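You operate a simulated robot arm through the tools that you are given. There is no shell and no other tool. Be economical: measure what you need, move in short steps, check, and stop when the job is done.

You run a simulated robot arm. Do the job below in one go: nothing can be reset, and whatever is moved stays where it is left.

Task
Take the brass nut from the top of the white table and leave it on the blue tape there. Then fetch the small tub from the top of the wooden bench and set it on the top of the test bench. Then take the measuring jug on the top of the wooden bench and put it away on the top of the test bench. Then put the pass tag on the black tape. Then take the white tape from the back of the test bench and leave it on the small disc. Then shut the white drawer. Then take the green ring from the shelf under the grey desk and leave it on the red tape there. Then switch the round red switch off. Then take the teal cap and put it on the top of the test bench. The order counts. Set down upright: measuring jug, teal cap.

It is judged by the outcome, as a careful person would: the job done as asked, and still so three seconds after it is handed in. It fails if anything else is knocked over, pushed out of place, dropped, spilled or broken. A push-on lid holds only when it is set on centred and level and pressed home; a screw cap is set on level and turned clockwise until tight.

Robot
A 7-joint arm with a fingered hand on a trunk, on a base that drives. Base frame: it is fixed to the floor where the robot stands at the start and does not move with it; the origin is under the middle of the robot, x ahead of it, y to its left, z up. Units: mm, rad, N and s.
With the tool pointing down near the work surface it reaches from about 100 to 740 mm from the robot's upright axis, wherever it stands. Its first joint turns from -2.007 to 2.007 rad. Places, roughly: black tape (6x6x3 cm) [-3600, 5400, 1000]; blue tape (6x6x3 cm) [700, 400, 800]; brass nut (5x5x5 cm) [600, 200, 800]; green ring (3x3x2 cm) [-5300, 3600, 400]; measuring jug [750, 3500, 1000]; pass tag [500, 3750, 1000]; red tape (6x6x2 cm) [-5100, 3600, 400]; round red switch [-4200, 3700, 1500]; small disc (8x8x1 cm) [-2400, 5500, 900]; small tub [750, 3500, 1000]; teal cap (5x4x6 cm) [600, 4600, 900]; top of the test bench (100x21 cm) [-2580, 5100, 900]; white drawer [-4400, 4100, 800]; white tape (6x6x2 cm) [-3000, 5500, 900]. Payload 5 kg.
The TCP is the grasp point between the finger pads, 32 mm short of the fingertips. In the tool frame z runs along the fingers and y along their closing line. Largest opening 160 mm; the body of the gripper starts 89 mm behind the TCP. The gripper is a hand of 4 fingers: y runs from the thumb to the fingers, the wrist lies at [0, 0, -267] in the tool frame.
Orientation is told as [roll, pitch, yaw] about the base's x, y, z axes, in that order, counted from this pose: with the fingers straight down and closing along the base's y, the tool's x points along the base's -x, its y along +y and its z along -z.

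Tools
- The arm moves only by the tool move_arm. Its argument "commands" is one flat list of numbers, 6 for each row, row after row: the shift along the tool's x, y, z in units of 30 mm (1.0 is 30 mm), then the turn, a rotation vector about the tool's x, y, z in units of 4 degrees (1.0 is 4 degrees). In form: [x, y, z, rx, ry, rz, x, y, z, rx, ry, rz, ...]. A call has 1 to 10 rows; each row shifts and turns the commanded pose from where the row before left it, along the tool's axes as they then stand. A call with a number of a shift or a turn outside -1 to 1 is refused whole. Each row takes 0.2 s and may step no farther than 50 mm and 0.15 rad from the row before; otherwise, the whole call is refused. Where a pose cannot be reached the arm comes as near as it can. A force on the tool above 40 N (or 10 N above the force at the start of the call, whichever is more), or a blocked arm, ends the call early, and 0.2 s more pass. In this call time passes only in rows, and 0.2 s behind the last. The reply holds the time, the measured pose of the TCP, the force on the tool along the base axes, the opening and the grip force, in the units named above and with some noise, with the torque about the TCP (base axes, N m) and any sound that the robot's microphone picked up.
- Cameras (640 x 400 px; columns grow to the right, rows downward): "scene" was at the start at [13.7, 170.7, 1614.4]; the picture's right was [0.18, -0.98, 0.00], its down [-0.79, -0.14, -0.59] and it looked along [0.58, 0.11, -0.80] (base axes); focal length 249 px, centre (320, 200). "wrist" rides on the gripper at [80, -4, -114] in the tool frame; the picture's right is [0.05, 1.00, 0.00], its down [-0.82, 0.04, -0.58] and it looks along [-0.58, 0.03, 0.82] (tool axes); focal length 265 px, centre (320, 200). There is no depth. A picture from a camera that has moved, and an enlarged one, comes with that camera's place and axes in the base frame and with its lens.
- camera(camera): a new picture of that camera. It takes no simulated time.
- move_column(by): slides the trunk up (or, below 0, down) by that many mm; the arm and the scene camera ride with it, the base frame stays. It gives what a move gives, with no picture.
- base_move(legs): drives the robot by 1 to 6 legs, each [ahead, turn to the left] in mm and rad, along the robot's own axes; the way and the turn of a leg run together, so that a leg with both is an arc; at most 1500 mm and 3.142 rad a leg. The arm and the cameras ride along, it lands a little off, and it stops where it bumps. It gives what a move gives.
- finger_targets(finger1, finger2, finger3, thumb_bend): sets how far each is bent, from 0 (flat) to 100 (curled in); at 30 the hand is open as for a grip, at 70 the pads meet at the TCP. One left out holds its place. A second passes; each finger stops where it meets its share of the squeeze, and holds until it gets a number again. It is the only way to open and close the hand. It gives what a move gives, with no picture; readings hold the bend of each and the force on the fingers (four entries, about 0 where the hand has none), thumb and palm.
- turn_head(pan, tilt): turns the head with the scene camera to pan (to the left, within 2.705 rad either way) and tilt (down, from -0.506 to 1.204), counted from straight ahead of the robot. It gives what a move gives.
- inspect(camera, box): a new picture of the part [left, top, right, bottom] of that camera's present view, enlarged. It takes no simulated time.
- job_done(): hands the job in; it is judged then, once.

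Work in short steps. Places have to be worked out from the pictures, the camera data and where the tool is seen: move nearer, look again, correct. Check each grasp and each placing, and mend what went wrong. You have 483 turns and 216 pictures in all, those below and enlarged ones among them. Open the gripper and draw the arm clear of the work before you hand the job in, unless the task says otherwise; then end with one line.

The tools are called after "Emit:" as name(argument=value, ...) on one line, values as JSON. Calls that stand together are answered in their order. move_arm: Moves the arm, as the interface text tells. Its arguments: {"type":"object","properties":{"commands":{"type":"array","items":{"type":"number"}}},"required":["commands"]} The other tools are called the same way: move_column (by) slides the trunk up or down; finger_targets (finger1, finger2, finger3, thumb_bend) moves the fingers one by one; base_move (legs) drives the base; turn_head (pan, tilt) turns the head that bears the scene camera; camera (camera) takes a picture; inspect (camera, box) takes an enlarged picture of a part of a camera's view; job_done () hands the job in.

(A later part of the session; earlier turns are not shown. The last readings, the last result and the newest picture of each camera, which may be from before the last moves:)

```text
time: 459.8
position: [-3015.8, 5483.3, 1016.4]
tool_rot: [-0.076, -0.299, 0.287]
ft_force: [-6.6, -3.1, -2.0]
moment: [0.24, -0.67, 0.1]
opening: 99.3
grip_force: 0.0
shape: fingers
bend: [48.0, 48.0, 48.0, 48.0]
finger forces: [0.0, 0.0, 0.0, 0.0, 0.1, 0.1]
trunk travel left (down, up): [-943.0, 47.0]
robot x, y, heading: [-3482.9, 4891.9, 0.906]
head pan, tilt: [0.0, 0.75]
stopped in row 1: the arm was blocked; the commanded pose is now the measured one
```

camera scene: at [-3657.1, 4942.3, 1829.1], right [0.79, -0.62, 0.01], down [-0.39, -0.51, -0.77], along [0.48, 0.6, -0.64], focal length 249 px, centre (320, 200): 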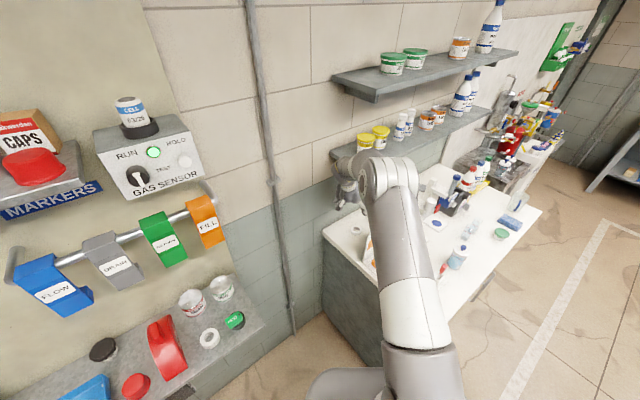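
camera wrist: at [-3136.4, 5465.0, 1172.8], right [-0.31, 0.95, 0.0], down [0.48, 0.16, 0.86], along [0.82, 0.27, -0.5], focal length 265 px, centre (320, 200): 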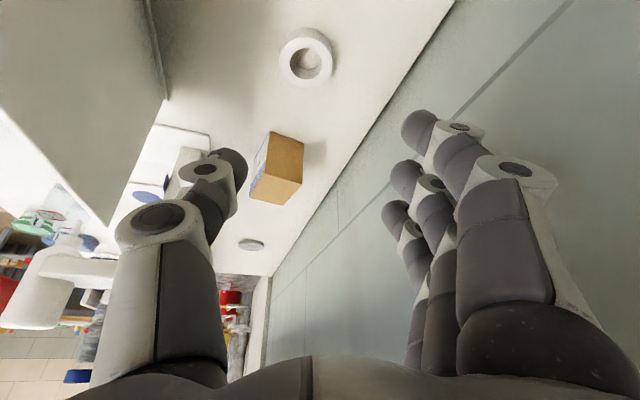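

Emit:
camera(camera="scene")

Emit:
inspect(camera="scene", box=[300, 120, 480, 260])

```text
89 pictures are left
camera scene: at [-3648.6, 4951.8, 1826.1], right [0.79, -0.62, 0.01], down [-0.39, -0.52, -0.76], along [0.47, 0.6, -0.65], focal length 249 px, centre (320, 200)
```

scene: 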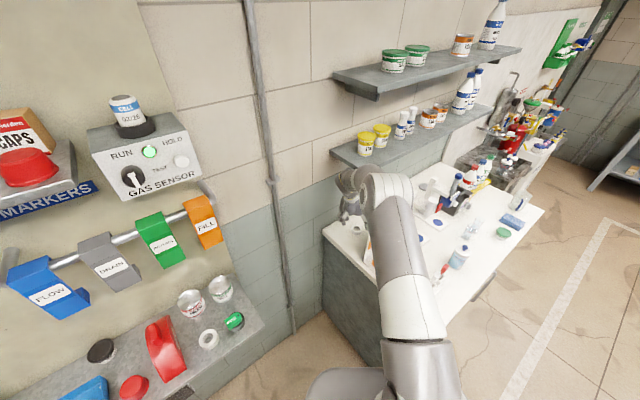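

```text
2.86 times, centred on (390, 190) of scene
camera zoom: at [-3648.6, 4951.8, 1826.1], right [0.79, -0.62, 0.01], down [-0.39, -0.52, -0.76], along [0.47, 0.6, -0.65], focal length 713 px, centre (120, 229)
```

zoom: 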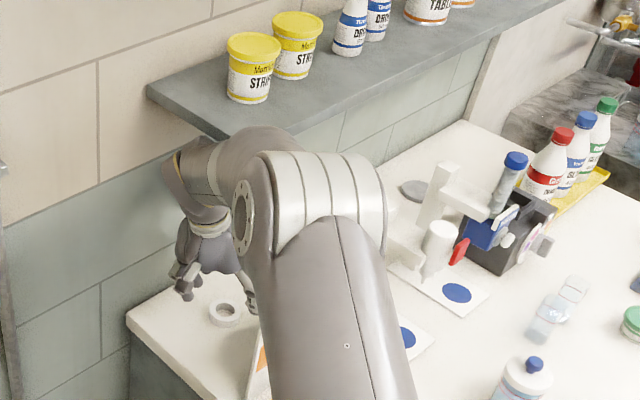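

The elbow link is against the shelf edge. Lowering the trunk will free it; TCP has ~40 mm to spare.

Emit:
move_column(by=-35)

Emit:
move_arm(commands=[0.3, -0.2, -0.1, 0, 0, 0])

```text
time: 460.1
position: [-2985.1, 5538.7, 954.6]
tool_rot: [-0.085, -0.266, 0.296]
ft_force: [-2.3, -0.7, -2.7]
moment: [0.05, -0.35, 0.06]
opening: 99.2
grip_force: 0.2
shape: fingers
bend: [48.0, 48.0, 48.0, 48.0]
finger forces: [0.1, 0.0, 0.0, 0.0, 0.0, 0.0]
trunk travel left (down, up): [-937.0, 53.0]
robot x, y, heading: [-3479.8, 4890.6, 0.905]
head pan, tilt: [0.0, 0.75]
stopped: the arm was blocked; the commanded pose is now the measured one
```

```text
time: 460.5
position: [-2998.7, 5522.0, 971.0]
tool_rot: [-0.077, -0.277, 0.298]
ft_force: [0.2, 1.5, -0.5]
moment: [-0.1, 0.01, -0.03]
opening: 99.6
grip_force: 0.0
shape: fingers
bend: [48.0, 48.0, 48.0, 48.0]
finger forces: [0.2, 0.0, 0.0, 0.0, 0.0, 0.1]
trunk travel left (down, up): [-937.0, 53.0]
robot x, y, heading: [-3478.2, 4889.7, 0.909]
head pan, tilt: [0.0, 0.75]
```

The arm is free again now. I'll check the wrist view before moving further.

Emit:
camera(camera="wrist")

Emit:
inspect(camera="scene", box=[300, 120, 480, 260])

```text
87 pictures are left
camera wrist: at [-3103.2, 5495.4, 1057.3], right [-0.32, 0.94, -0.09], down [0.57, 0.27, 0.77], along [0.75, 0.2, -0.63], focal length 265 px, centre (320, 200)
```

wrist: 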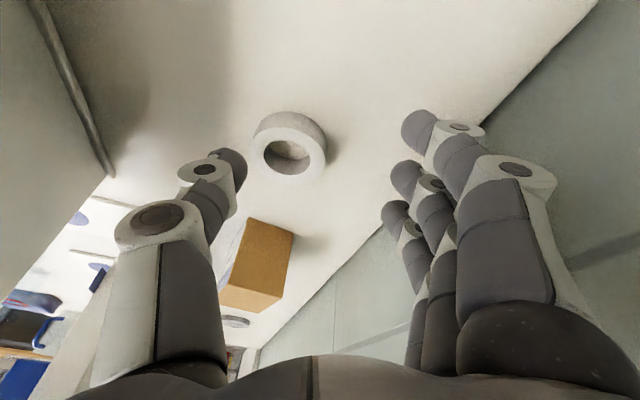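

```text
2.86 times, centred on (390, 190) of scene
camera zoom: at [-3585.9, 5010.5, 1815.8], right [0.79, -0.61, 0.0], down [-0.42, -0.54, -0.73], along [0.45, 0.58, -0.68], focal length 713 px, centre (120, 229)
```

zoom: 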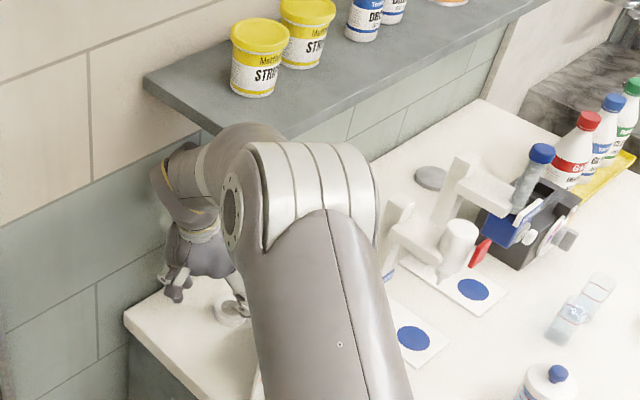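

The arm is free, and the tape (unmoved at [-2972,5505]) lies between thumb and fingers. I'll centre over it and lower gently.

Emit:
move_arm(commands=[-0.2, -0.36, 0.3, 0, 0, 0, -0.21, -0.36, 0.4, 0, 0, 0])

Emit:
camera(camera="wrist")

```text
time: 461.1
position: [-2984.2, 5507.2, 958.7]
tool_rot: [-0.075, -0.281, 0.304]
ft_force: [0.1, 0.3, 0.0]
moment: [0.0, -0.04, 0.03]
opening: 99.5
grip_force: 0.0
shape: fingers
bend: [48.0, 48.0, 48.0, 48.0]
finger forces: [0.0, 0.0, 0.0, 0.1, 0.0, 0.1]
trunk travel left (down, up): [-937.0, 53.0]
robot x, y, heading: [-3480.9, 4890.7, 0.916]
head pan, tilt: [0.0, 0.75]
```

```text
85 pictures are left
camera wrist: at [-3089.0, 5479.5, 1044.9], right [-0.33, 0.94, -0.09], down [0.57, 0.27, 0.78], along [0.75, 0.2, -0.62], focal length 265 px, centre (320, 200)
```

wrist: 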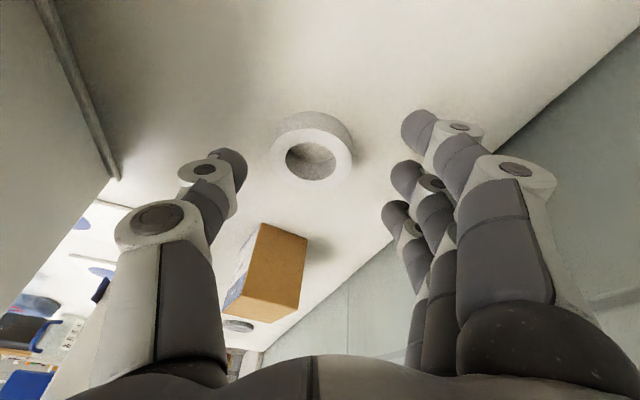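

Emit:
finger_targets(finger1=53, finger2=53, finger3=53, thumb_bend=53)

Emit:
move_arm(commands=[-0.05, -0.16, 0.25, 0, 0, 0, 0, 0, 0.25, 0, 0, 0])

Emit:
camera(camera="wrist")

```text
time: 462.1
position: [-2983.3, 5506.4, 958.3]
tool_rot: [-0.079, -0.283, 0.299]
ft_force: [-0.7, 0.0, -0.2]
moment: [0.01, -0.02, 0.03]
opening: 80.4
grip_force: 0.1
shape: fingers
bend: [53.0, 53.0, 53.0, 53.0]
finger forces: [0.0, 0.0, 0.0, 0.1, 0.1, 0.0]
trunk travel left (down, up): [-937.0, 53.0]
robot x, y, heading: [-3480.8, 4889.8, 0.909]
head pan, tilt: [0.0, 0.75]
```

```text
time: 462.7
position: [-2975.9, 5504.2, 952.5]
tool_rot: [-0.072, -0.289, 0.298]
ft_force: [-6.7, -0.4, 29.0]
moment: [0.97, 1.34, 0.28]
opening: 79.2
grip_force: 14.7
shape: fingers
bend: [57.0, 53.0, 53.0, 53.0]
finger forces: [28.4, 0.0, 0.0, 0.0, 0.0, 0.0]
trunk travel left (down, up): [-937.0, 53.0]
robot x, y, heading: [-3477.9, 4891.7, 0.914]
head pan, tilt: [0.0, 0.75]
```

```text
84 pictures are left
camera wrist: at [-3080.8, 5474.7, 1037.1], right [-0.32, 0.94, -0.08], down [0.57, 0.26, 0.78], along [0.76, 0.2, -0.62], focal length 265 px, centre (320, 200)
```

wrist: 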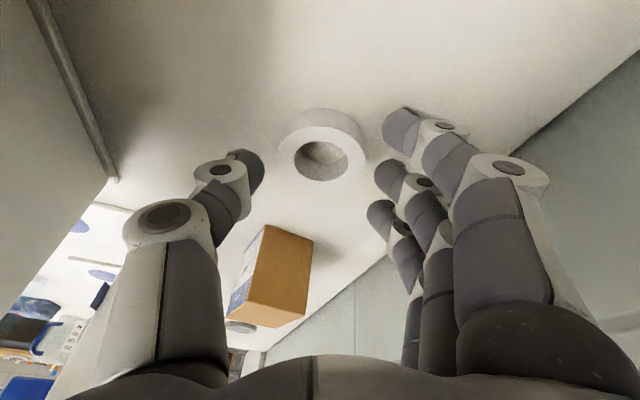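

Finger 1 touches the bench. I'll ease up 3 mm and close on the tape.

Emit:
move_arm(commands=[0, 0, -0.12, 0, 0, 0])

Emit:
finger_targets(finger1=70, finger2=70, finger3=70, thumb_bend=70)

Emit:
camera(camera="wrist")

```text
time: 463.1
position: [-2977.5, 5505.9, 950.0]
tool_rot: [-0.065, -0.287, 0.309]
ft_force: [2.0, 2.0, 22.0]
moment: [0.75, 0.63, -0.14]
opening: 76.2
grip_force: 11.8
shape: fingers
bend: [58.0, 53.0, 53.0, 53.0]
finger forces: [22.2, 0.0, 0.0, 0.1, 0.0, 0.0]
trunk travel left (down, up): [-937.0, 53.0]
robot x, y, heading: [-3480.1, 4890.0, 0.912]
head pan, tilt: [0.0, 0.75]
stopped in row 1: the force on the tool passed its limit at 43 N (the readings are from after the stop); the commanded pose is now the measured one
```

```text
time: 464.1
position: [-2975.3, 5500.9, 948.2]
tool_rot: [-0.074, -0.283, 0.302]
ft_force: [-5.9, 2.2, 14.4]
moment: [-0.23, 0.04, -0.08]
opening: 36.3
grip_force: 21.4
shape: fingers
bend: [66.0, 60.0, 70.0, 68.0]
finger forces: [6.8, 10.1, 0.0, 0.0, 25.3, 0.1]
trunk travel left (down, up): [-937.0, 53.0]
robot x, y, heading: [-3480.7, 4889.8, 0.913]
head pan, tilt: [0.0, 0.75]
```

```text
83 pictures are left
camera wrist: at [-3080.0, 5472.0, 1034.5], right [-0.32, 0.94, -0.08], down [0.57, 0.27, 0.78], along [0.76, 0.2, -0.62], focal length 265 px, centre (320, 200)
```

wrist: 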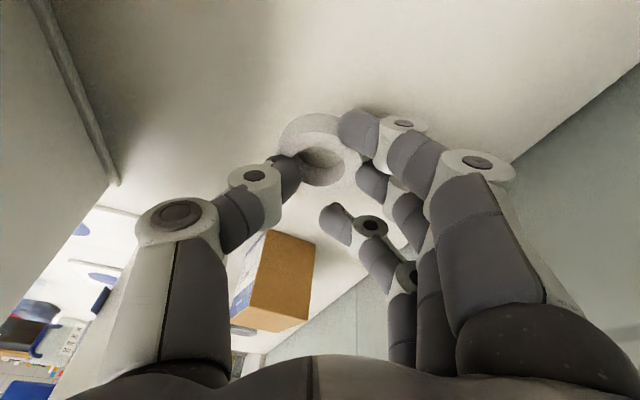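

The grip is ~12 mm off the tape's centre because of the tilt. I'll open slightly, shift, and re-close.

Emit:
finger_targets(finger1=58, finger2=55, finger3=58, thumb_bend=58)

Emit:
move_arm(commands=[0.25, -0.05, -0.1, 0, 0, 0, 0.2, 0, 0, 0, 0, 0])

Emit:
finger_targets(finger1=70, finger2=70, finger3=70, thumb_bend=70)

Emit:
camera(camera="wrist")

```text
time: 464.4
position: [-2976.0, 5500.3, 949.0]
tool_rot: [-0.073, -0.286, 0.308]
ft_force: [1.1, 1.9, 55.9]
moment: [-1.03, -0.42, 0.16]
opening: 44.6
grip_force: 31.5
shape: fingers
bend: [63.0, 55.0, 57.0, 63.0]
finger forces: [8.8, 0.0, 0.1, 0.0, 53.2, 0.0]
trunk travel left (down, up): [-937.0, 53.0]
robot x, y, heading: [-3477.9, 4892.2, 0.919]
head pan, tilt: [0.0, 0.75]
stopped: the force on the tool passed its limit at 56 N (the readings are from after the stop); the commanded pose is now the measured one
```

```text
time: 464.7
position: [-2975.9, 5501.6, 949.2]
tool_rot: [-0.072, -0.288, 0.312]
ft_force: [-0.2, 2.8, 39.5]
moment: [-0.6, -0.21, 0.14]
opening: 46.6
grip_force: 21.2
shape: fingers
bend: [62.0, 55.0, 57.0, 62.0]
finger forces: [7.4, 0.1, 0.0, 0.0, 35.1, 0.1]
trunk travel left (down, up): [-937.0, 53.0]
robot x, y, heading: [-3478.7, 4892.1, 0.916]
head pan, tilt: [0.0, 0.75]
stopped in row 1: the force on the tool passed its limit at 73 N (the readings are from after the stop); the commanded pose is now the measured one
```

```text
time: 465.7
position: [-2977.0, 5499.7, 949.9]
tool_rot: [-0.071, -0.287, 0.306]
ft_force: [-3.2, 3.3, 8.9]
moment: [-0.11, 0.02, -0.08]
opening: 36.2
grip_force: 15.2
shape: fingers
bend: [67.0, 60.0, 70.0, 67.0]
finger forces: [6.3, 8.6, 0.0, 0.0, 16.6, 0.1]
trunk travel left (down, up): [-937.0, 53.0]
robot x, y, heading: [-3480.4, 4893.7, 0.918]
head pan, tilt: [0.0, 0.75]
```

```text
82 pictures are left
camera wrist: at [-3081.0, 5470.9, 1034.9], right [-0.33, 0.94, -0.08], down [0.57, 0.27, 0.78], along [0.76, 0.21, -0.62], focal length 265 px, centre (320, 200)
```

wrist: 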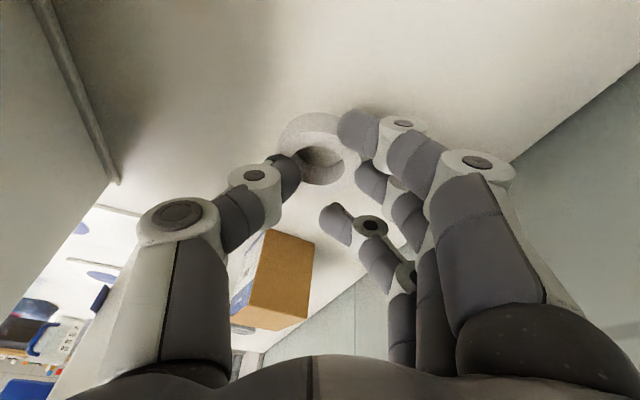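

I'll lift slightly to see how the tape is actually held.

Emit:
move_arm(commands=[0.1, 0.03, -0.36, 0, 0, 0, 0.1, 0.03, -0.36, 0, 0, 0])

Emit:
inspect(camera="wrist", box=[220, 80, 420, 240])

```text
time: 466.3
position: [-2989.2, 5501.5, 964.1]
tool_rot: [-0.073, -0.285, 0.309]
ft_force: [0.2, -1.0, 0.5]
moment: [0.0, 0.0, 0.01]
opening: 36.2
grip_force: 13.4
shape: fingers
bend: [67.0, 61.0, 70.0, 67.0]
finger forces: [4.1, 8.5, 0.1, 0.0, 13.5, 0.0]
trunk travel left (down, up): [-937.0, 53.0]
robot x, y, heading: [-3484.6, 4891.4, 0.916]
head pan, tilt: [0.0, 0.75]
```

```text
2.50 times, centred on (320, 160) of wrist
camera zoom: at [-3093.3, 5472.0, 1051.6], right [-0.33, 0.94, -0.09], down [0.57, 0.27, 0.78], along [0.76, 0.21, -0.62], focal length 664 px, centre (320, 300)
```

zoom: 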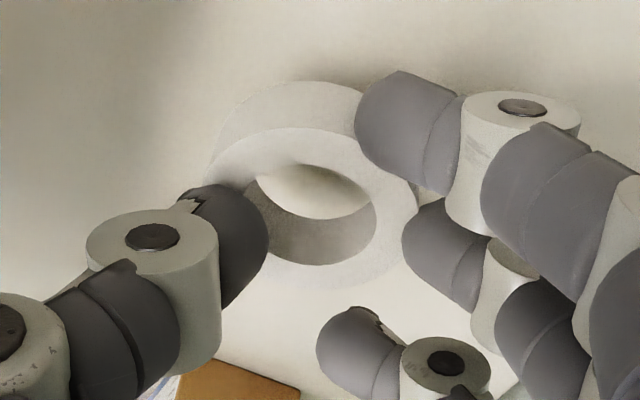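

The tape is lifted and held by thumb and fingers 1–2. I'll slide left off the bench end, clear of the shelf.

Emit:
move_arm(commands=[0.8, 0.24, -0.3, 0, 0, 0, 0.8, 0.24, -0.3, 0, 0, 0])

Emit:
move_arm(commands=[0.9, 0.0, -0.25, 0, 0, 0, 0.9, 0.0, -0.25, 0, 0, 0, 0.9, 0.0, -0.25, 0, 0, 0, 0.9, 0.0, -0.25, 0, 0, 0])

Emit:
camera(camera="scene")

```text
time: 466.9
position: [-3036.3, 5502.6, 969.2]
tool_rot: [-0.072, -0.287, 0.305]
ft_force: [0.4, -0.5, 0.3]
moment: [0.02, 0.03, 0.02]
opening: 36.2
grip_force: 13.6
shape: fingers
bend: [67.0, 61.0, 70.0, 67.0]
finger forces: [4.2, 8.4, 0.0, 0.0, 13.4, 0.1]
trunk travel left (down, up): [-937.0, 53.0]
robot x, y, heading: [-3482.2, 4891.9, 0.914]
head pan, tilt: [0.0, 0.75]
```

```text
time: 467.9
position: [-3146.0, 5467.5, 966.7]
tool_rot: [-0.07, -0.285, 0.307]
ft_force: [-0.7, -0.4, -0.8]
moment: [0.0, -0.01, 0.03]
opening: 35.8
grip_force: 13.0
shape: fingers
bend: [67.0, 61.0, 70.0, 67.0]
finger forces: [4.1, 8.4, 0.1, 0.0, 13.2, 0.1]
trunk travel left (down, up): [-937.0, 53.0]
robot x, y, heading: [-3481.9, 4893.6, 0.916]
head pan, tilt: [0.0, 0.75]
```

```text
80 pictures are left
camera scene: at [-3590.4, 5005.4, 1816.2], right [0.79, -0.61, 0.0], down [-0.42, -0.54, -0.73], along [0.45, 0.58, -0.68], focal length 249 px, centre (320, 200)
```

scene: 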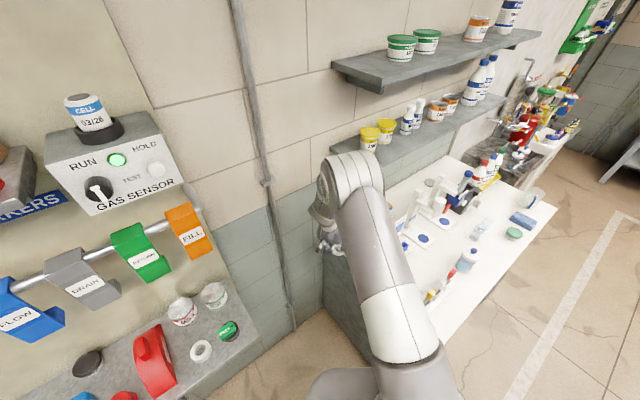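

Emit:
base_move(legs=[[-450, 0]])

Emit:
camera(camera="wrist")

```text
time: 470.6
position: [-3419.1, 5108.3, 967.6]
tool_rot: [-0.071, -0.285, 0.303]
ft_force: [-0.7, -0.6, -0.4]
moment: [0.01, -0.02, 0.01]
opening: 35.9
grip_force: 12.5
shape: fingers
bend: [67.0, 61.0, 70.0, 67.0]
finger forces: [4.1, 8.4, 0.0, 0.1, 13.1, 0.0]
trunk travel left (down, up): [-937.0, 53.0]
robot x, y, heading: [-3755.3, 4537.4, 0.905]
head pan, tilt: [0.0, 0.75]
```

```text
79 pictures are left
camera wrist: at [-3522.7, 5081.1, 1054.0], right [-0.32, 0.94, -0.08], down [0.57, 0.26, 0.78], along [0.76, 0.21, -0.62], focal length 265 px, centre (320, 200)
```

wrist: 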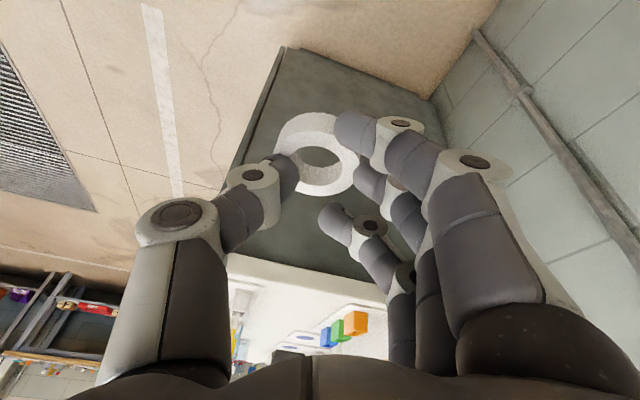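

The tape is held securely. I'll raise the hand and yaw it to face straight ahead while in free space.

Emit:
move_arm(commands=[-0.27, -0.078, -0.96, -0.26, -0.075, -0.92, -0.27, -0.078, -0.96, -0.26, -0.075, -0.92, -0.27, -0.078, -0.96, -0.26, -0.075, -0.92, -0.27, -0.078, -0.96, -0.26, -0.075, -0.92, -0.27, -0.078, -0.96, -0.26, -0.075, -0.92, 0, 0, 0, -0.26, -0.075, -0.92, 0, 0, 0, -0.26, -0.075, -0.92, 0, 0, 0, -0.26, -0.075, -0.92, 0, 0, 0, -0.26, -0.075, -0.92])

Emit:
base_move(legs=[[-200, 0], [0, -0.905], [1400, 0], [0, 1.571]])

Emit:
camera(camera="wrist")

```text
time: 472.6
position: [-3419.0, 5107.7, 1117.8]
tool_rot: [-0.077, -0.289, 0.905]
ft_force: [0.6, 0.3, -0.5]
moment: [0.04, 0.03, 0.01]
opening: 36.0
grip_force: 12.7
shape: fingers
bend: [67.0, 61.0, 70.0, 67.0]
finger forces: [4.0, 8.2, 0.1, 0.1, 12.8, 0.0]
trunk travel left (down, up): [-937.0, 53.0]
robot x, y, heading: [-3758.6, 4536.3, 0.908]
head pan, tilt: [0.0, 0.75]
```

```text
time: 487.0
position: [-2563.7, 5044.4, 1118.0]
tool_rot: [-0.079, -0.287, 1.579]
ft_force: [-0.1, 0.3, 0.8]
moment: [-0.02, -0.04, 0.0]
opening: 35.1
grip_force: 11.1
shape: fingers
bend: [68.0, 61.0, 70.0, 67.0]
finger forces: [2.4, 8.0, 0.0, 0.0, 11.7, 0.0]
trunk travel left (down, up): [-937.0, 53.0]
robot x, y, heading: [-2476.6, 4385.5, 1.58]
head pan, tilt: [0.0, 0.75]
```

```text
78 pictures are left
camera wrist: at [-2567.7, 4934.3, 1203.6], right [-1.0, -0.03, -0.09], down [-0.09, 0.62, 0.78], along [0.03, 0.78, -0.62], focal length 265 px, centre (320, 200)
```

wrist: 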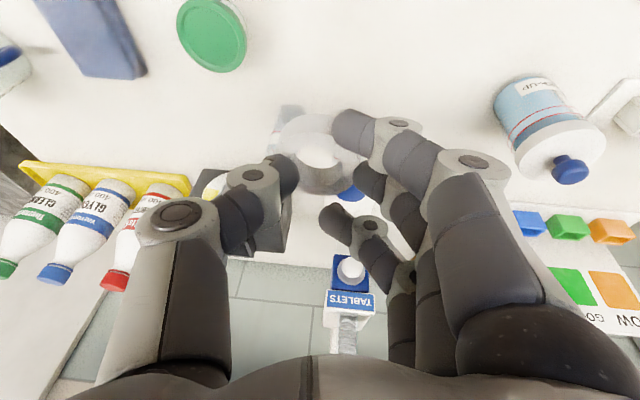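

I'll re-tighten the grip, then shift the base ~85 mm to the right to line up with the disc.

Emit:
finger_targets(finger1=76, finger2=76, finger3=70, thumb_bend=76)

Emit:
base_move(legs=[[-250, 0], [0, -1.58], [150, 0], [0, 1.571]])

Emit:
turn_head(pan=0.0, tilt=0.6)

Emit:
camera(camera="scene")

```text
time: 488.0
position: [-2563.8, 5043.8, 1117.2]
tool_rot: [-0.08, -0.287, 1.577]
ft_force: [0.0, 0.1, 0.4]
moment: [0.02, 0.01, -0.01]
opening: 31.3
grip_force: 21.3
shape: fingers
bend: [73.0, 60.0, 70.0, 67.0]
finger forces: [12.7, 10.4, 0.0, 0.1, 19.8, 0.0]
trunk travel left (down, up): [-937.0, 53.0]
robot x, y, heading: [-2470.1, 4389.6, 1.576]
head pan, tilt: [0.0, 0.75]
```

```text
time: 498.6
position: [-2396.4, 4792.3, 1117.3]
tool_rot: [-0.081, -0.29, 1.551]
ft_force: [-0.3, -0.4, -0.5]
moment: [0.01, 0.04, -0.01]
opening: 29.8
grip_force: 18.8
shape: fingers
bend: [74.0, 60.0, 70.0, 67.0]
finger forces: [9.3, 10.3, 0.0, 0.0, 18.2, 0.0]
trunk travel left (down, up): [-937.0, 53.0]
robot x, y, heading: [-2318.2, 4132.2, 1.549]
head pan, tilt: [0.0, 0.75]
```

```text
time: 499.3
position: [-2396.0, 4791.5, 1117.2]
tool_rot: [-0.078, -0.287, 1.551]
ft_force: [0.1, 0.8, -0.7]
moment: [-0.02, -0.04, 0.01]
opening: 29.9
grip_force: 19.3
shape: fingers
bend: [74.0, 60.0, 70.0, 67.0]
finger forces: [9.4, 10.3, 0.1, 0.1, 18.2, 0.1]
trunk travel left (down, up): [-937.0, 53.0]
robot x, y, heading: [-2316.6, 4132.4, 1.553]
head pan, tilt: [0.0, 0.6]
```

```text
77 pictures are left
camera scene: at [-2474.5, 4163.1, 1829.1], right [1.0, -0.02, 0.0], down [-0.01, -0.57, -0.82], along [0.01, 0.82, -0.57], focal length 249 px, centre (320, 200)
```

scene: 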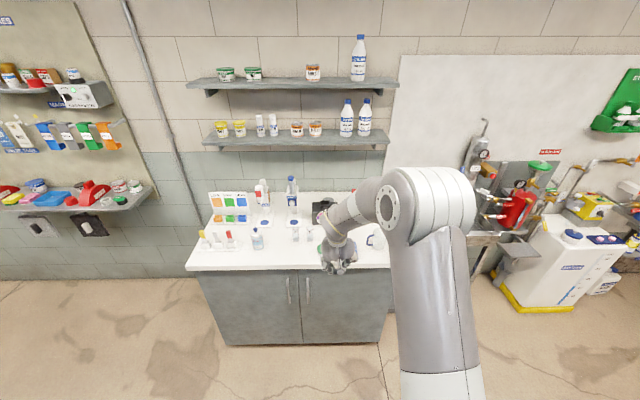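

Emit:
inspect(camera="wrist", box=[220, 80, 420, 240])

```text
2.50 times, centred on (320, 160) of wrist
camera zoom: at [-2401.9, 4682.8, 1203.6], right [-1.0, -0.01, -0.09], down [-0.08, 0.62, 0.78], along [0.05, 0.78, -0.62], focal length 664 px, centre (320, 300)
```

zoom: 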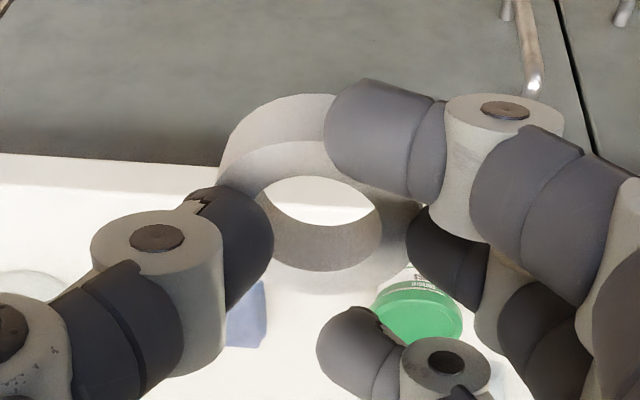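

Tape still well held. I'll lower the trunk 170 mm for more forward reach, raising the arm to compensate.

Emit:
move_column(by=-170)

Emit:
move_arm(commands=[-0.283, 0, -0.96, 0, 0, 0, -0.283, 0, -0.96, 0, 0, 0, -0.283, 0, -0.96, 0, 0, 0, -0.283, 0, -0.96, 0, 0, 0, -0.283, 0, -0.96, 0, 0, 0])

Emit:
base_move(legs=[[0, 0.018], [450, 0]])

```text
time: 501.2
position: [-2394.7, 4791.7, 947.8]
tool_rot: [-0.08, -0.288, 1.553]
ft_force: [0.8, 0.6, 0.4]
moment: [-0.03, 0.02, 0.01]
opening: 30.0
grip_force: 18.7
shape: fingers
bend: [74.0, 60.0, 70.0, 67.0]
finger forces: [9.3, 10.3, 0.0, 0.0, 18.2, 0.0]
trunk travel left (down, up): [-767.0, 223.0]
robot x, y, heading: [-2316.9, 4130.6, 1.55]
head pan, tilt: [0.0, 0.6]
```

```text
time: 502.4
position: [-2407.8, 4792.4, 1099.1]
tool_rot: [-0.078, -0.287, 1.551]
ft_force: [0.2, -0.1, -0.9]
moment: [0.03, 0.02, -0.01]
opening: 29.7
grip_force: 19.5
shape: fingers
bend: [74.0, 60.0, 70.0, 67.0]
finger forces: [10.8, 10.2, 0.0, 0.0, 18.2, 0.0]
trunk travel left (down, up): [-767.0, 223.0]
robot x, y, heading: [-2320.4, 4128.9, 1.555]
head pan, tilt: [0.0, 0.6]
```

```text
time: 505.4
position: [-2421.9, 5229.3, 1097.3]
tool_rot: [-0.079, -0.286, 1.573]
ft_force: [1.1, 0.1, 0.6]
moment: [-0.05, 0.02, 0.01]
opening: 29.7
grip_force: 19.5
shape: fingers
bend: [74.0, 60.0, 70.0, 67.0]
finger forces: [10.7, 10.1, 0.0, 0.1, 18.1, 0.0]
trunk travel left (down, up): [-767.0, 223.0]
robot x, y, heading: [-2320.3, 4569.5, 1.571]
head pan, tilt: [0.0, 0.6]
```

Emit:
base_move(legs=[[40, 0]])

Emit:
move_arm(commands=[-0.96, -0.15, 0.28, 0, 0, 0, -0.96, -0.15, 0.28, 0, 0, 0, -0.96, -0.15, 0.28, 0, 0, 0, -0.96, -0.15, 0.28, 0, 0, 0])

Emit:
camera(camera="wrist")

```text
time: 506.3
position: [-2421.9, 5270.2, 1098.4]
tool_rot: [-0.08, -0.287, 1.573]
ft_force: [0.3, 0.7, 0.1]
moment: [-0.03, 0.0, -0.02]
opening: 29.7
grip_force: 19.5
shape: fingers
bend: [74.0, 60.0, 70.0, 67.0]
finger forces: [10.7, 10.2, 0.0, 0.1, 18.2, 0.1]
trunk travel left (down, up): [-767.0, 223.0]
robot x, y, heading: [-2320.6, 4609.5, 1.573]
head pan, tilt: [0.0, 0.6]
```

```text
time: 507.3
position: [-2399.8, 5390.2, 1097.4]
tool_rot: [-0.079, -0.286, 1.572]
ft_force: [0.2, 0.4, -0.7]
moment: [-0.04, -0.03, 0.03]
opening: 29.9
grip_force: 19.6
shape: fingers
bend: [74.0, 60.0, 70.0, 67.0]
finger forces: [10.9, 10.3, 0.1, 0.0, 18.1, 0.0]
trunk travel left (down, up): [-767.0, 223.0]
robot x, y, heading: [-2318.3, 4607.4, 1.577]
head pan, tilt: [0.0, 0.6]
```

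```text
75 pictures are left
camera wrist: at [-2404.1, 5280.9, 1182.9], right [-1.0, -0.03, -0.09], down [-0.09, 0.62, 0.78], along [0.03, 0.78, -0.62], focal length 265 px, centre (320, 200)
```

wrist: 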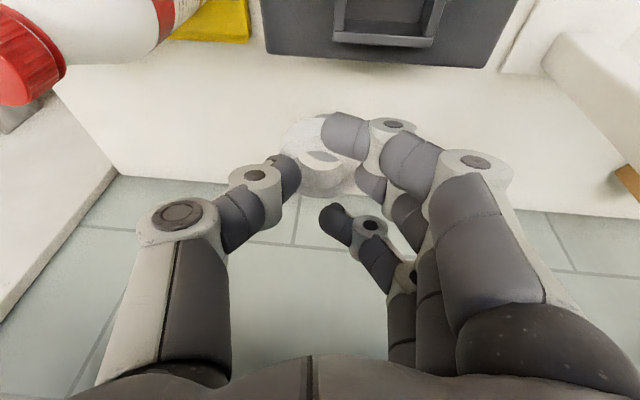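

Emit:
move_arm(commands=[-0.9, 0, 0.27, 0, 0, 0, -0.9, 0, 0.27, 0, 0, 0, -0.9, 0, 0.27, 0, 0, 0, -0.7, 0, 0.2, 0, 0, 0])

Emit:
camera(camera="wrist")

```text
time: 508.5
position: [-2405.5, 5453.2, 1099.9]
tool_rot: [-0.075, -0.309, 1.586]
ft_force: [1.9, -0.4, -7.2]
moment: [0.2, 0.07, 0.06]
opening: 20.9
grip_force: 12.0
shape: fingers
bend: [76.0, 58.0, 70.0, 69.0]
finger forces: [0.0, 11.5, 0.1, 0.0, 13.4, 0.0]
trunk travel left (down, up): [-767.0, 223.0]
robot x, y, heading: [-2322.0, 4605.7, 1.582]
head pan, tilt: [0.0, 0.6]
stopped in row 4: the arm was blocked; the commanded pose is now the measured one
```

```text
74 pictures are left
camera wrist: at [-2407.3, 5341.4, 1183.3], right [-1.0, -0.04, -0.09], down [-0.09, 0.6, 0.79], along [0.02, 0.8, -0.6], focal length 265 px, centre (320, 200)
```

wrist: 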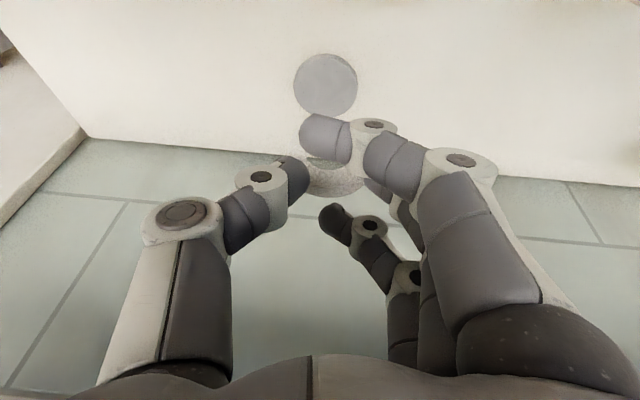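

The wrist met the overhead shelf; I must go lower before moving in. The disc is visible at [-2397,5500]. I'll back up, check the tape, then descend behind the black box.

Emit:
move_arm(commands=[0.5, 0, -0.15, 0, 0, 0, 0.9, 0, -0.27, 0, 0, 0, 0.4, 0, -0.12, 0, 0, 0])

Emit:
inspect(camera="wrist", box=[220, 80, 420, 240])

```text
time: 508.9
position: [-2399.8, 5437.4, 991.1]
tool_rot: [-0.094, -0.11, 1.604]
ft_force: [-0.9, -1.6, 7.5]
moment: [0.09, 0.03, 0.0]
opening: 15.6
grip_force: 0.2
shape: fingers
bend: [76.0, 67.0, 70.0, 75.0]
finger forces: [0.0, 0.1, 0.0, 0.0, 0.1, 0.0]
trunk travel left (down, up): [-767.0, 223.0]
robot x, y, heading: [-2320.3, 4597.4, 1.579]
head pan, tilt: [0.0, 0.6]
stopped in row 2: the arm was blocked; the commanded pose is now the measured one
```

```text
2.50 times, centred on (320, 160) of wrist
camera zoom: at [-2403.5, 5345.0, 1094.9], right [-0.99, -0.07, -0.1], down [-0.12, 0.74, 0.66], along [0.03, 0.66, -0.75], focal length 664 px, centre (320, 300)
```

zoom: 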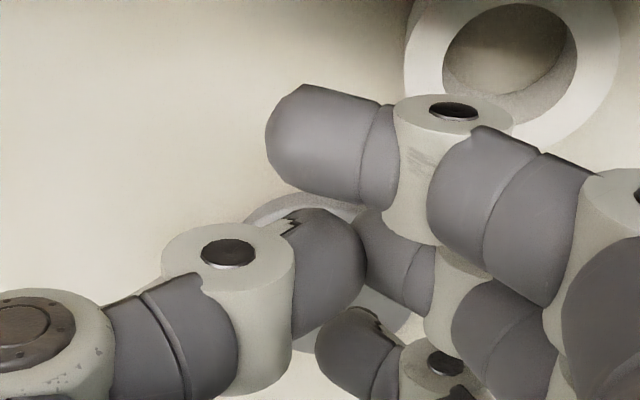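

The tape slipped out when the arm jerked. I'll look at where it lies.

Emit:
camera(camera="wrist")

Emit:
camera(camera="scene")

```text
72 pictures are left
camera wrist: at [-2403.5, 5345.0, 1094.9], right [-0.99, -0.07, -0.1], down [-0.12, 0.74, 0.66], along [0.03, 0.66, -0.75], focal length 265 px, centre (320, 200)
```

wrist: 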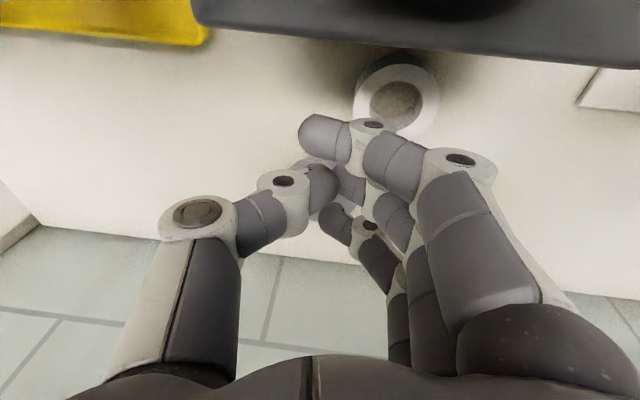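

```text
71 pictures are left
camera scene: at [-2478.8, 4591.5, 1661.3], right [1.0, 0.01, 0.0], down [0.01, -0.54, -0.84], along [-0.01, 0.84, -0.54], focal length 249 px, centre (320, 200)
```

scene: 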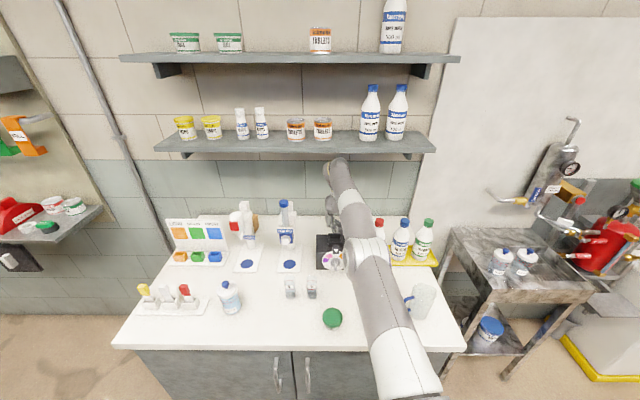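

The tape now lies flat at about [-2441,5409], near the disc; nothing else moved. I'll first relieve the contact by lowering the trunk slightly.

Emit:
move_column(by=-25)

Emit:
move_arm(commands=[0, 0, -0.1, 0, 0, 0])

```text
time: 509.3
position: [-2398.3, 5527.6, 959.9]
tool_rot: [-0.091, -0.12, 1.589]
ft_force: [0.6, 2.4, -1.0]
moment: [-0.25, -0.06, -0.01]
opening: 15.5
grip_force: 0.1
shape: fingers
bend: [76.0, 67.0, 70.0, 75.0]
finger forces: [0.0, 0.0, 0.0, 0.0, 0.0, 0.0]
trunk travel left (down, up): [-761.0, 229.0]
robot x, y, heading: [-2321.6, 4605.7, 1.575]
head pan, tilt: [0.0, 0.6]
stopped: the arm was blocked; the commanded pose is now the measured one
```

```text
time: 509.7
position: [-2401.2, 5471.7, 1001.7]
tool_rot: [-0.088, -0.171, 1.591]
ft_force: [-0.3, -2.0, 2.2]
moment: [0.16, -0.02, 0.06]
opening: 15.4
grip_force: 0.0
shape: fingers
bend: [76.0, 67.0, 70.0, 75.0]
finger forces: [0.0, 0.1, 0.1, 0.0, 0.0, 0.0]
trunk travel left (down, up): [-761.0, 229.0]
robot x, y, heading: [-2322.7, 4602.9, 1.578]
head pan, tilt: [0.0, 0.6]
```

Emit:
move_arm(commands=[0, 0, 0, 0, 0, 0, 0, 0, 0, 0, 0, 0])

Emit:
camera(camera="wrist")

```text
time: 510.3
position: [-2395.8, 5479.9, 988.9]
tool_rot: [-0.09, -0.157, 1.589]
ft_force: [0.2, 0.2, -0.3]
moment: [-0.04, 0.02, 0.0]
opening: 15.4
grip_force: 0.0
shape: fingers
bend: [76.0, 67.0, 70.0, 75.0]
finger forces: [0.1, 0.1, 0.1, 0.0, 0.0, 0.0]
trunk travel left (down, up): [-761.0, 229.0]
robot x, y, heading: [-2320.2, 4606.9, 1.579]
head pan, tilt: [0.0, 0.6]
```

```text
70 pictures are left
camera wrist: at [-2400.2, 5382.5, 1088.2], right [-0.99, -0.06, -0.1], down [-0.11, 0.71, 0.69], along [0.03, 0.7, -0.72], focal length 265 px, centre (320, 200)
```

wrist: 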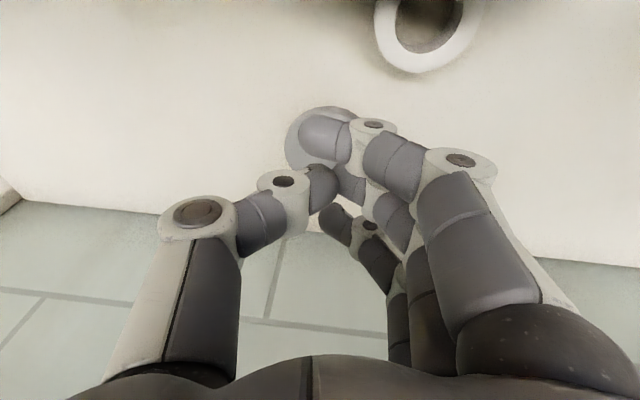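

Stable and unblocked now, right above the disc. The tape is at [-2443,5410]. I'll open the hand and yaw it −40° here so the camera will clear the black box.

Emit:
finger_targets(finger1=49, finger2=49, finger3=49, thumb_bend=49)

Emit:
move_arm(commands=[0, 0, 0, 0.153, 0.094, 0.98, 0, 0, 0, 0.153, 0.094, 0.98, 0, 0, 0, 0.153, 0.094, 0.98, 0, 0, 0, 0.153, 0.094, 0.98, 0, 0, 0, 0.153, 0.094, 0.98, 0, 0, 0, 0.153, 0.094, 0.98, 0, 0, 0, 0.153, 0.094, 0.98, 0, 0, 0, 0.153, 0.094, 0.98, 0, 0, 0, 0.153, 0.094, 0.98, 0, 0, 0, 0.153, 0.094, 0.98])

Emit:
camera(camera="wrist")

```text
time: 511.3
position: [-2396.1, 5479.0, 988.4]
tool_rot: [-0.09, -0.157, 1.59]
ft_force: [0.3, -1.3, -0.4]
moment: [0.03, -0.01, -0.01]
opening: 94.4
grip_force: 0.0
shape: fingers
bend: [49.0, 49.0, 49.0, 49.0]
finger forces: [0.1, 0.1, 0.1, 0.1, 0.0, 0.0]
trunk travel left (down, up): [-761.0, 229.0]
robot x, y, heading: [-2319.9, 4608.0, 1.579]
head pan, tilt: [0.0, 0.6]
```

```text
time: 513.5
position: [-2415.3, 5449.5, 983.9]
tool_rot: [-0.089, -0.154, 0.893]
ft_force: [-0.5, 0.6, -0.2]
moment: [-0.04, 0.02, -0.02]
opening: 94.7
grip_force: 0.0
shape: fingers
bend: [49.0, 49.0, 49.0, 49.0]
finger forces: [0.0, 0.0, 0.1, 0.0, 0.0, 0.1]
out of reach, approached as far as the arm can: row 2, 3, 5, 6, 8, 9, 10
trunk travel left (down, up): [-761.0, 229.0]
robot x, y, heading: [-2319.3, 4604.2, 1.579]
head pan, tilt: [0.0, 0.6]
```

```text
69 pictures are left
camera wrist: at [-2481.0, 5377.3, 1083.2], right [-0.8, 0.59, -0.09], down [0.38, 0.62, 0.69], along [0.47, 0.51, -0.72], focal length 265 px, centre (320, 200)
```

wrist: 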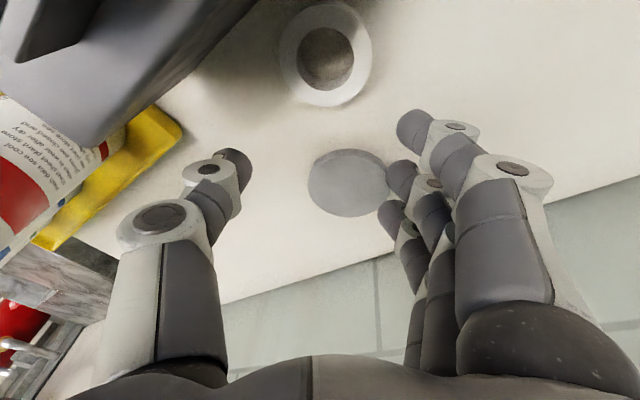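

Clear view: tape [-2442,5407], disc [-2397,5500]. I'll move over the tape and lower partway.

Emit:
move_arm(commands=[0.67, 0, 0.1, 0, 0, 0, 0.67, 0, 0.2, 0, 0, 0, 0.66, 0, 0.25, 0, 0, 0])

Emit:
camera(camera="wrist")

```text
time: 514.3
position: [-2460.5, 5438.2, 960.7]
tool_rot: [-0.092, -0.151, 0.894]
ft_force: [-0.7, -0.6, -0.7]
moment: [0.03, 0.02, -0.01]
opening: 94.6
grip_force: 0.1
shape: fingers
bend: [49.0, 49.0, 49.0, 49.0]
finger forces: [0.0, 0.1, 0.0, 0.1, 0.1, 0.1]
out of reach, approached as far as the arm can: row 1, 2, 3
trunk travel left (down, up): [-761.0, 229.0]
robot x, y, heading: [-2323.3, 4607.3, 1.576]
head pan, tilt: [0.0, 0.6]
```

```text
68 pictures are left
camera wrist: at [-2525.2, 5367.0, 1060.3], right [-0.8, 0.59, -0.1], down [0.38, 0.62, 0.69], along [0.47, 0.51, -0.72], focal length 265 px, centre (320, 200)
```

wrist: 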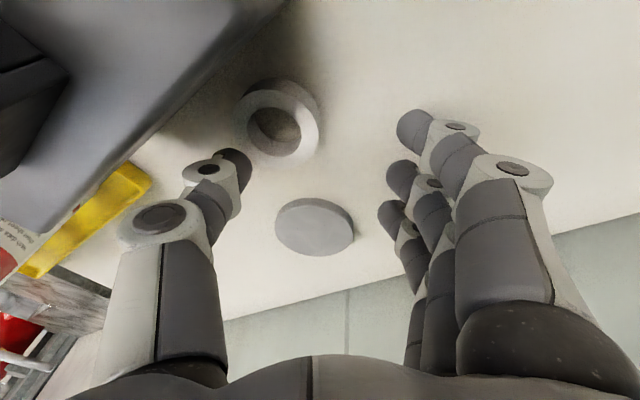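

Emit:
move_arm(commands=[0.32, -0.5, 0, 0, 0, 0, 0.33, -0.5, 0, 0, 0, 0])

Emit:
camera(camera="wrist")

```text
time: 514.9
position: [-2459.6, 5437.8, 961.0]
tool_rot: [-0.093, -0.15, 0.895]
ft_force: [-0.1, -0.2, 0.5]
moment: [0.01, -0.02, -0.02]
opening: 94.5
grip_force: 0.0
shape: fingers
bend: [49.0, 49.0, 49.0, 49.0]
finger forces: [0.1, 0.0, 0.1, 0.1, 0.0, 0.0]
out of reach, approached as far as the arm can: row 1, 2
trunk travel left (down, up): [-761.0, 229.0]
robot x, y, heading: [-2318.9, 4600.6, 1.577]
head pan, tilt: [0.0, 0.6]
```

```text
67 pictures are left
camera wrist: at [-2523.9, 5367.4, 1061.4], right [-0.8, 0.59, -0.1], down [0.38, 0.62, 0.69], along [0.47, 0.51, -0.72], focal length 265 px, centre (320, 200)
```

wrist: 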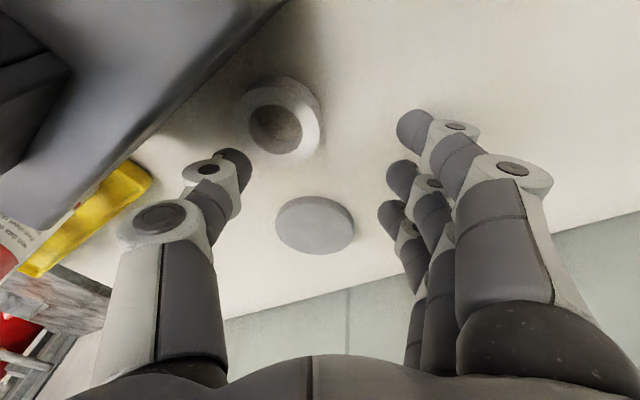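

The arm is at a singular stretch, so I'll use the base and trunk instead: trunk up 12 mm, base back 34 mm with a tiny turn.

Emit:
move_column(by=12)

Emit:
base_move(legs=[[-34, -0.013]])

Emit:
camera(camera="wrist")

```text
time: 515.5
position: [-2459.6, 5440.0, 973.8]
tool_rot: [-0.091, -0.15, 0.894]
ft_force: [0.1, -0.6, -0.5]
moment: [0.0, -0.03, 0.03]
opening: 94.4
grip_force: 0.1
shape: fingers
bend: [49.0, 49.0, 49.0, 49.0]
finger forces: [0.1, 0.0, 0.1, 0.0, 0.0, 0.1]
trunk travel left (down, up): [-773.0, 217.0]
robot x, y, heading: [-2319.9, 4607.4, 1.573]
head pan, tilt: [0.0, 0.6]
```

```text
time: 516.5
position: [-2447.6, 5413.4, 979.5]
tool_rot: [-0.084, -0.173, 0.895]
ft_force: [-2.2, 12.1, 0.0]
moment: [-0.18, -0.05, 0.37]
opening: 88.9
grip_force: 6.3
shape: fingers
bend: [49.0, 49.0, 49.0, 50.0]
finger forces: [0.0, 0.0, 0.0, 0.0, 11.8, 0.1]
trunk travel left (down, up): [-773.0, 217.0]
robot x, y, heading: [-2320.5, 4574.4, 1.569]
head pan, tilt: [0.0, 0.6]
stopped in leg 1: the force on the tool passed its limit at 44 N (the readings are from after the stop); the commanded pose is now the measured one
```

```text
66 pictures are left
camera wrist: at [-2512.9, 5340.3, 1077.2], right [-0.8, 0.59, -0.09], down [0.37, 0.61, 0.7], along [0.47, 0.53, -0.71], focal length 265 px, centre (320, 200)
```

wrist: 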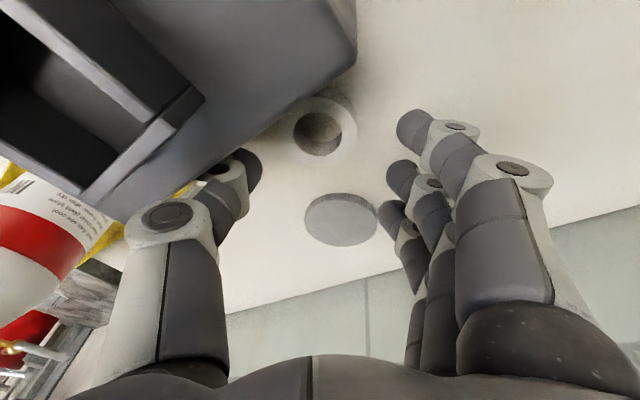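

The thumb touched the back of the black box; I stop and ease forward right away.

Emit:
base_move(legs=[[18, 0]])

Emit:
move_column(by=20)

Emit:
inspect(camera="scene", box=[230, 190, 450, 340])

```text
time: 517.2
position: [-2447.2, 5429.4, 977.9]
tool_rot: [-0.085, -0.168, 0.892]
ft_force: [-0.5, 0.7, -0.4]
moment: [-0.05, 0.0, -0.01]
opening: 94.5
grip_force: 0.1
shape: fingers
bend: [49.0, 49.0, 49.0, 49.0]
finger forces: [0.0, 0.0, 0.0, 0.1, 0.0, 0.0]
trunk travel left (down, up): [-773.0, 217.0]
robot x, y, heading: [-2319.6, 4591.7, 1.569]
head pan, tilt: [0.0, 0.6]
```

```text
time: 517.9
position: [-2448.4, 5430.2, 998.7]
tool_rot: [-0.086, -0.169, 0.892]
ft_force: [0.5, 0.1, -0.6]
moment: [-0.04, 0.0, 0.0]
opening: 94.6
grip_force: 0.0
shape: fingers
bend: [49.0, 49.0, 49.0, 49.0]
finger forces: [0.1, 0.0, 0.1, 0.0, 0.0, 0.0]
trunk travel left (down, up): [-793.0, 197.0]
robot x, y, heading: [-2320.0, 4588.7, 1.566]
head pan, tilt: [0.0, 0.6]
```

```text
2.67 times, centred on (340, 265) of scene
camera zoom: at [-2476.2, 4621.4, 1685.2], right [1.0, 0.0, 0.0], down [0.0, -0.57, -0.82], along [0.0, 0.82, -0.57], focal length 665 px, centre (267, 27)
```

zoom: 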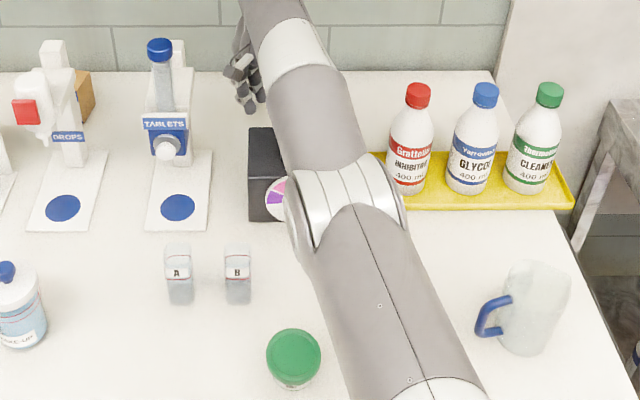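

The box hasn't moved (still at the same spot), but the tape lies almost against its back. I'll rotate the hand so it grips along x instead, with finger 1 folded away from the box.

Emit:
move_arm(commands=[0, 0, 0, -0.15, -0.085, -0.98, 0, 0, 0, -0.15, -0.085, -0.98, 0, 0, 0, -0.15, -0.085, -0.98, 0, 0, 0, -0.15, -0.085, -0.98, 0, 0, 0, -0.15, -0.085, -0.98, 0, 0, 0, -0.15, -0.085, -0.98, 0, 0, 0, -0.15, -0.085, -0.98, 0, 0, 0, -0.15, -0.085, -0.98, 0, 0, 0, -0.15, -0.085, -0.98, 0, 0, 0, -0.15, -0.085, -0.98])

Emit:
finger_targets(finger1=25, finger2=49, finger3=49, thumb_bend=49)

Emit:
camera(camera="wrist")

```text
time: 520.1
position: [-2453.1, 5456.6, 1003.5]
tool_rot: [-0.097, -0.162, 1.592]
ft_force: [-0.4, -0.9, 0.1]
moment: [0.0, 0.0, 0.0]
opening: 94.6
grip_force: 0.1
shape: fingers
bend: [49.0, 49.0, 49.0, 49.0]
finger forces: [0.0, 0.1, 0.0, 0.0, 0.0, 0.1]
out of reach, approached as far as the arm can: row 2, 4, 6, 8, 9
trunk travel left (down, up): [-793.0, 197.0]
robot x, y, heading: [-2322.2, 4591.0, 1.568]
head pan, tilt: [0.0, 0.6]
```

```text
time: 521.1
position: [-2453.5, 5455.7, 1001.3]
tool_rot: [-0.098, -0.164, 1.588]
ft_force: [1.1, 0.0, 0.3]
moment: [0.03, 0.01, 0.01]
opening: 138.9
grip_force: 0.1
shape: fingers
bend: [25.0, 49.0, 49.0, 49.0]
finger forces: [0.0, 0.0, 0.0, 0.1, 0.0, 0.1]
trunk travel left (down, up): [-793.0, 197.0]
robot x, y, heading: [-2322.0, 4592.0, 1.563]
head pan, tilt: [0.0, 0.6]
```

```text
64 pictures are left
camera wrist: at [-2457.5, 5357.9, 1101.5], right [-0.99, -0.05, -0.1], down [-0.11, 0.71, 0.7], along [0.04, 0.7, -0.71], focal length 265 px, centre (320, 200)
```

wrist: 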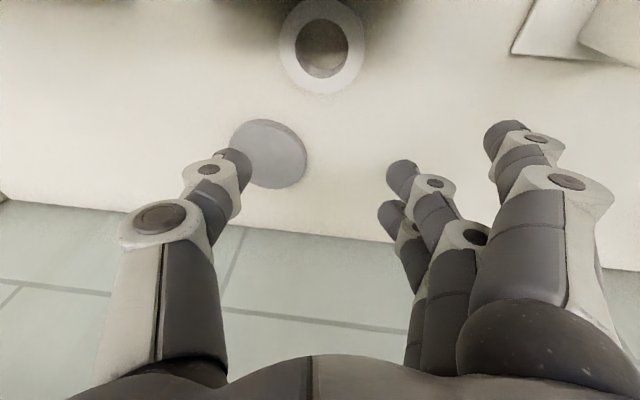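

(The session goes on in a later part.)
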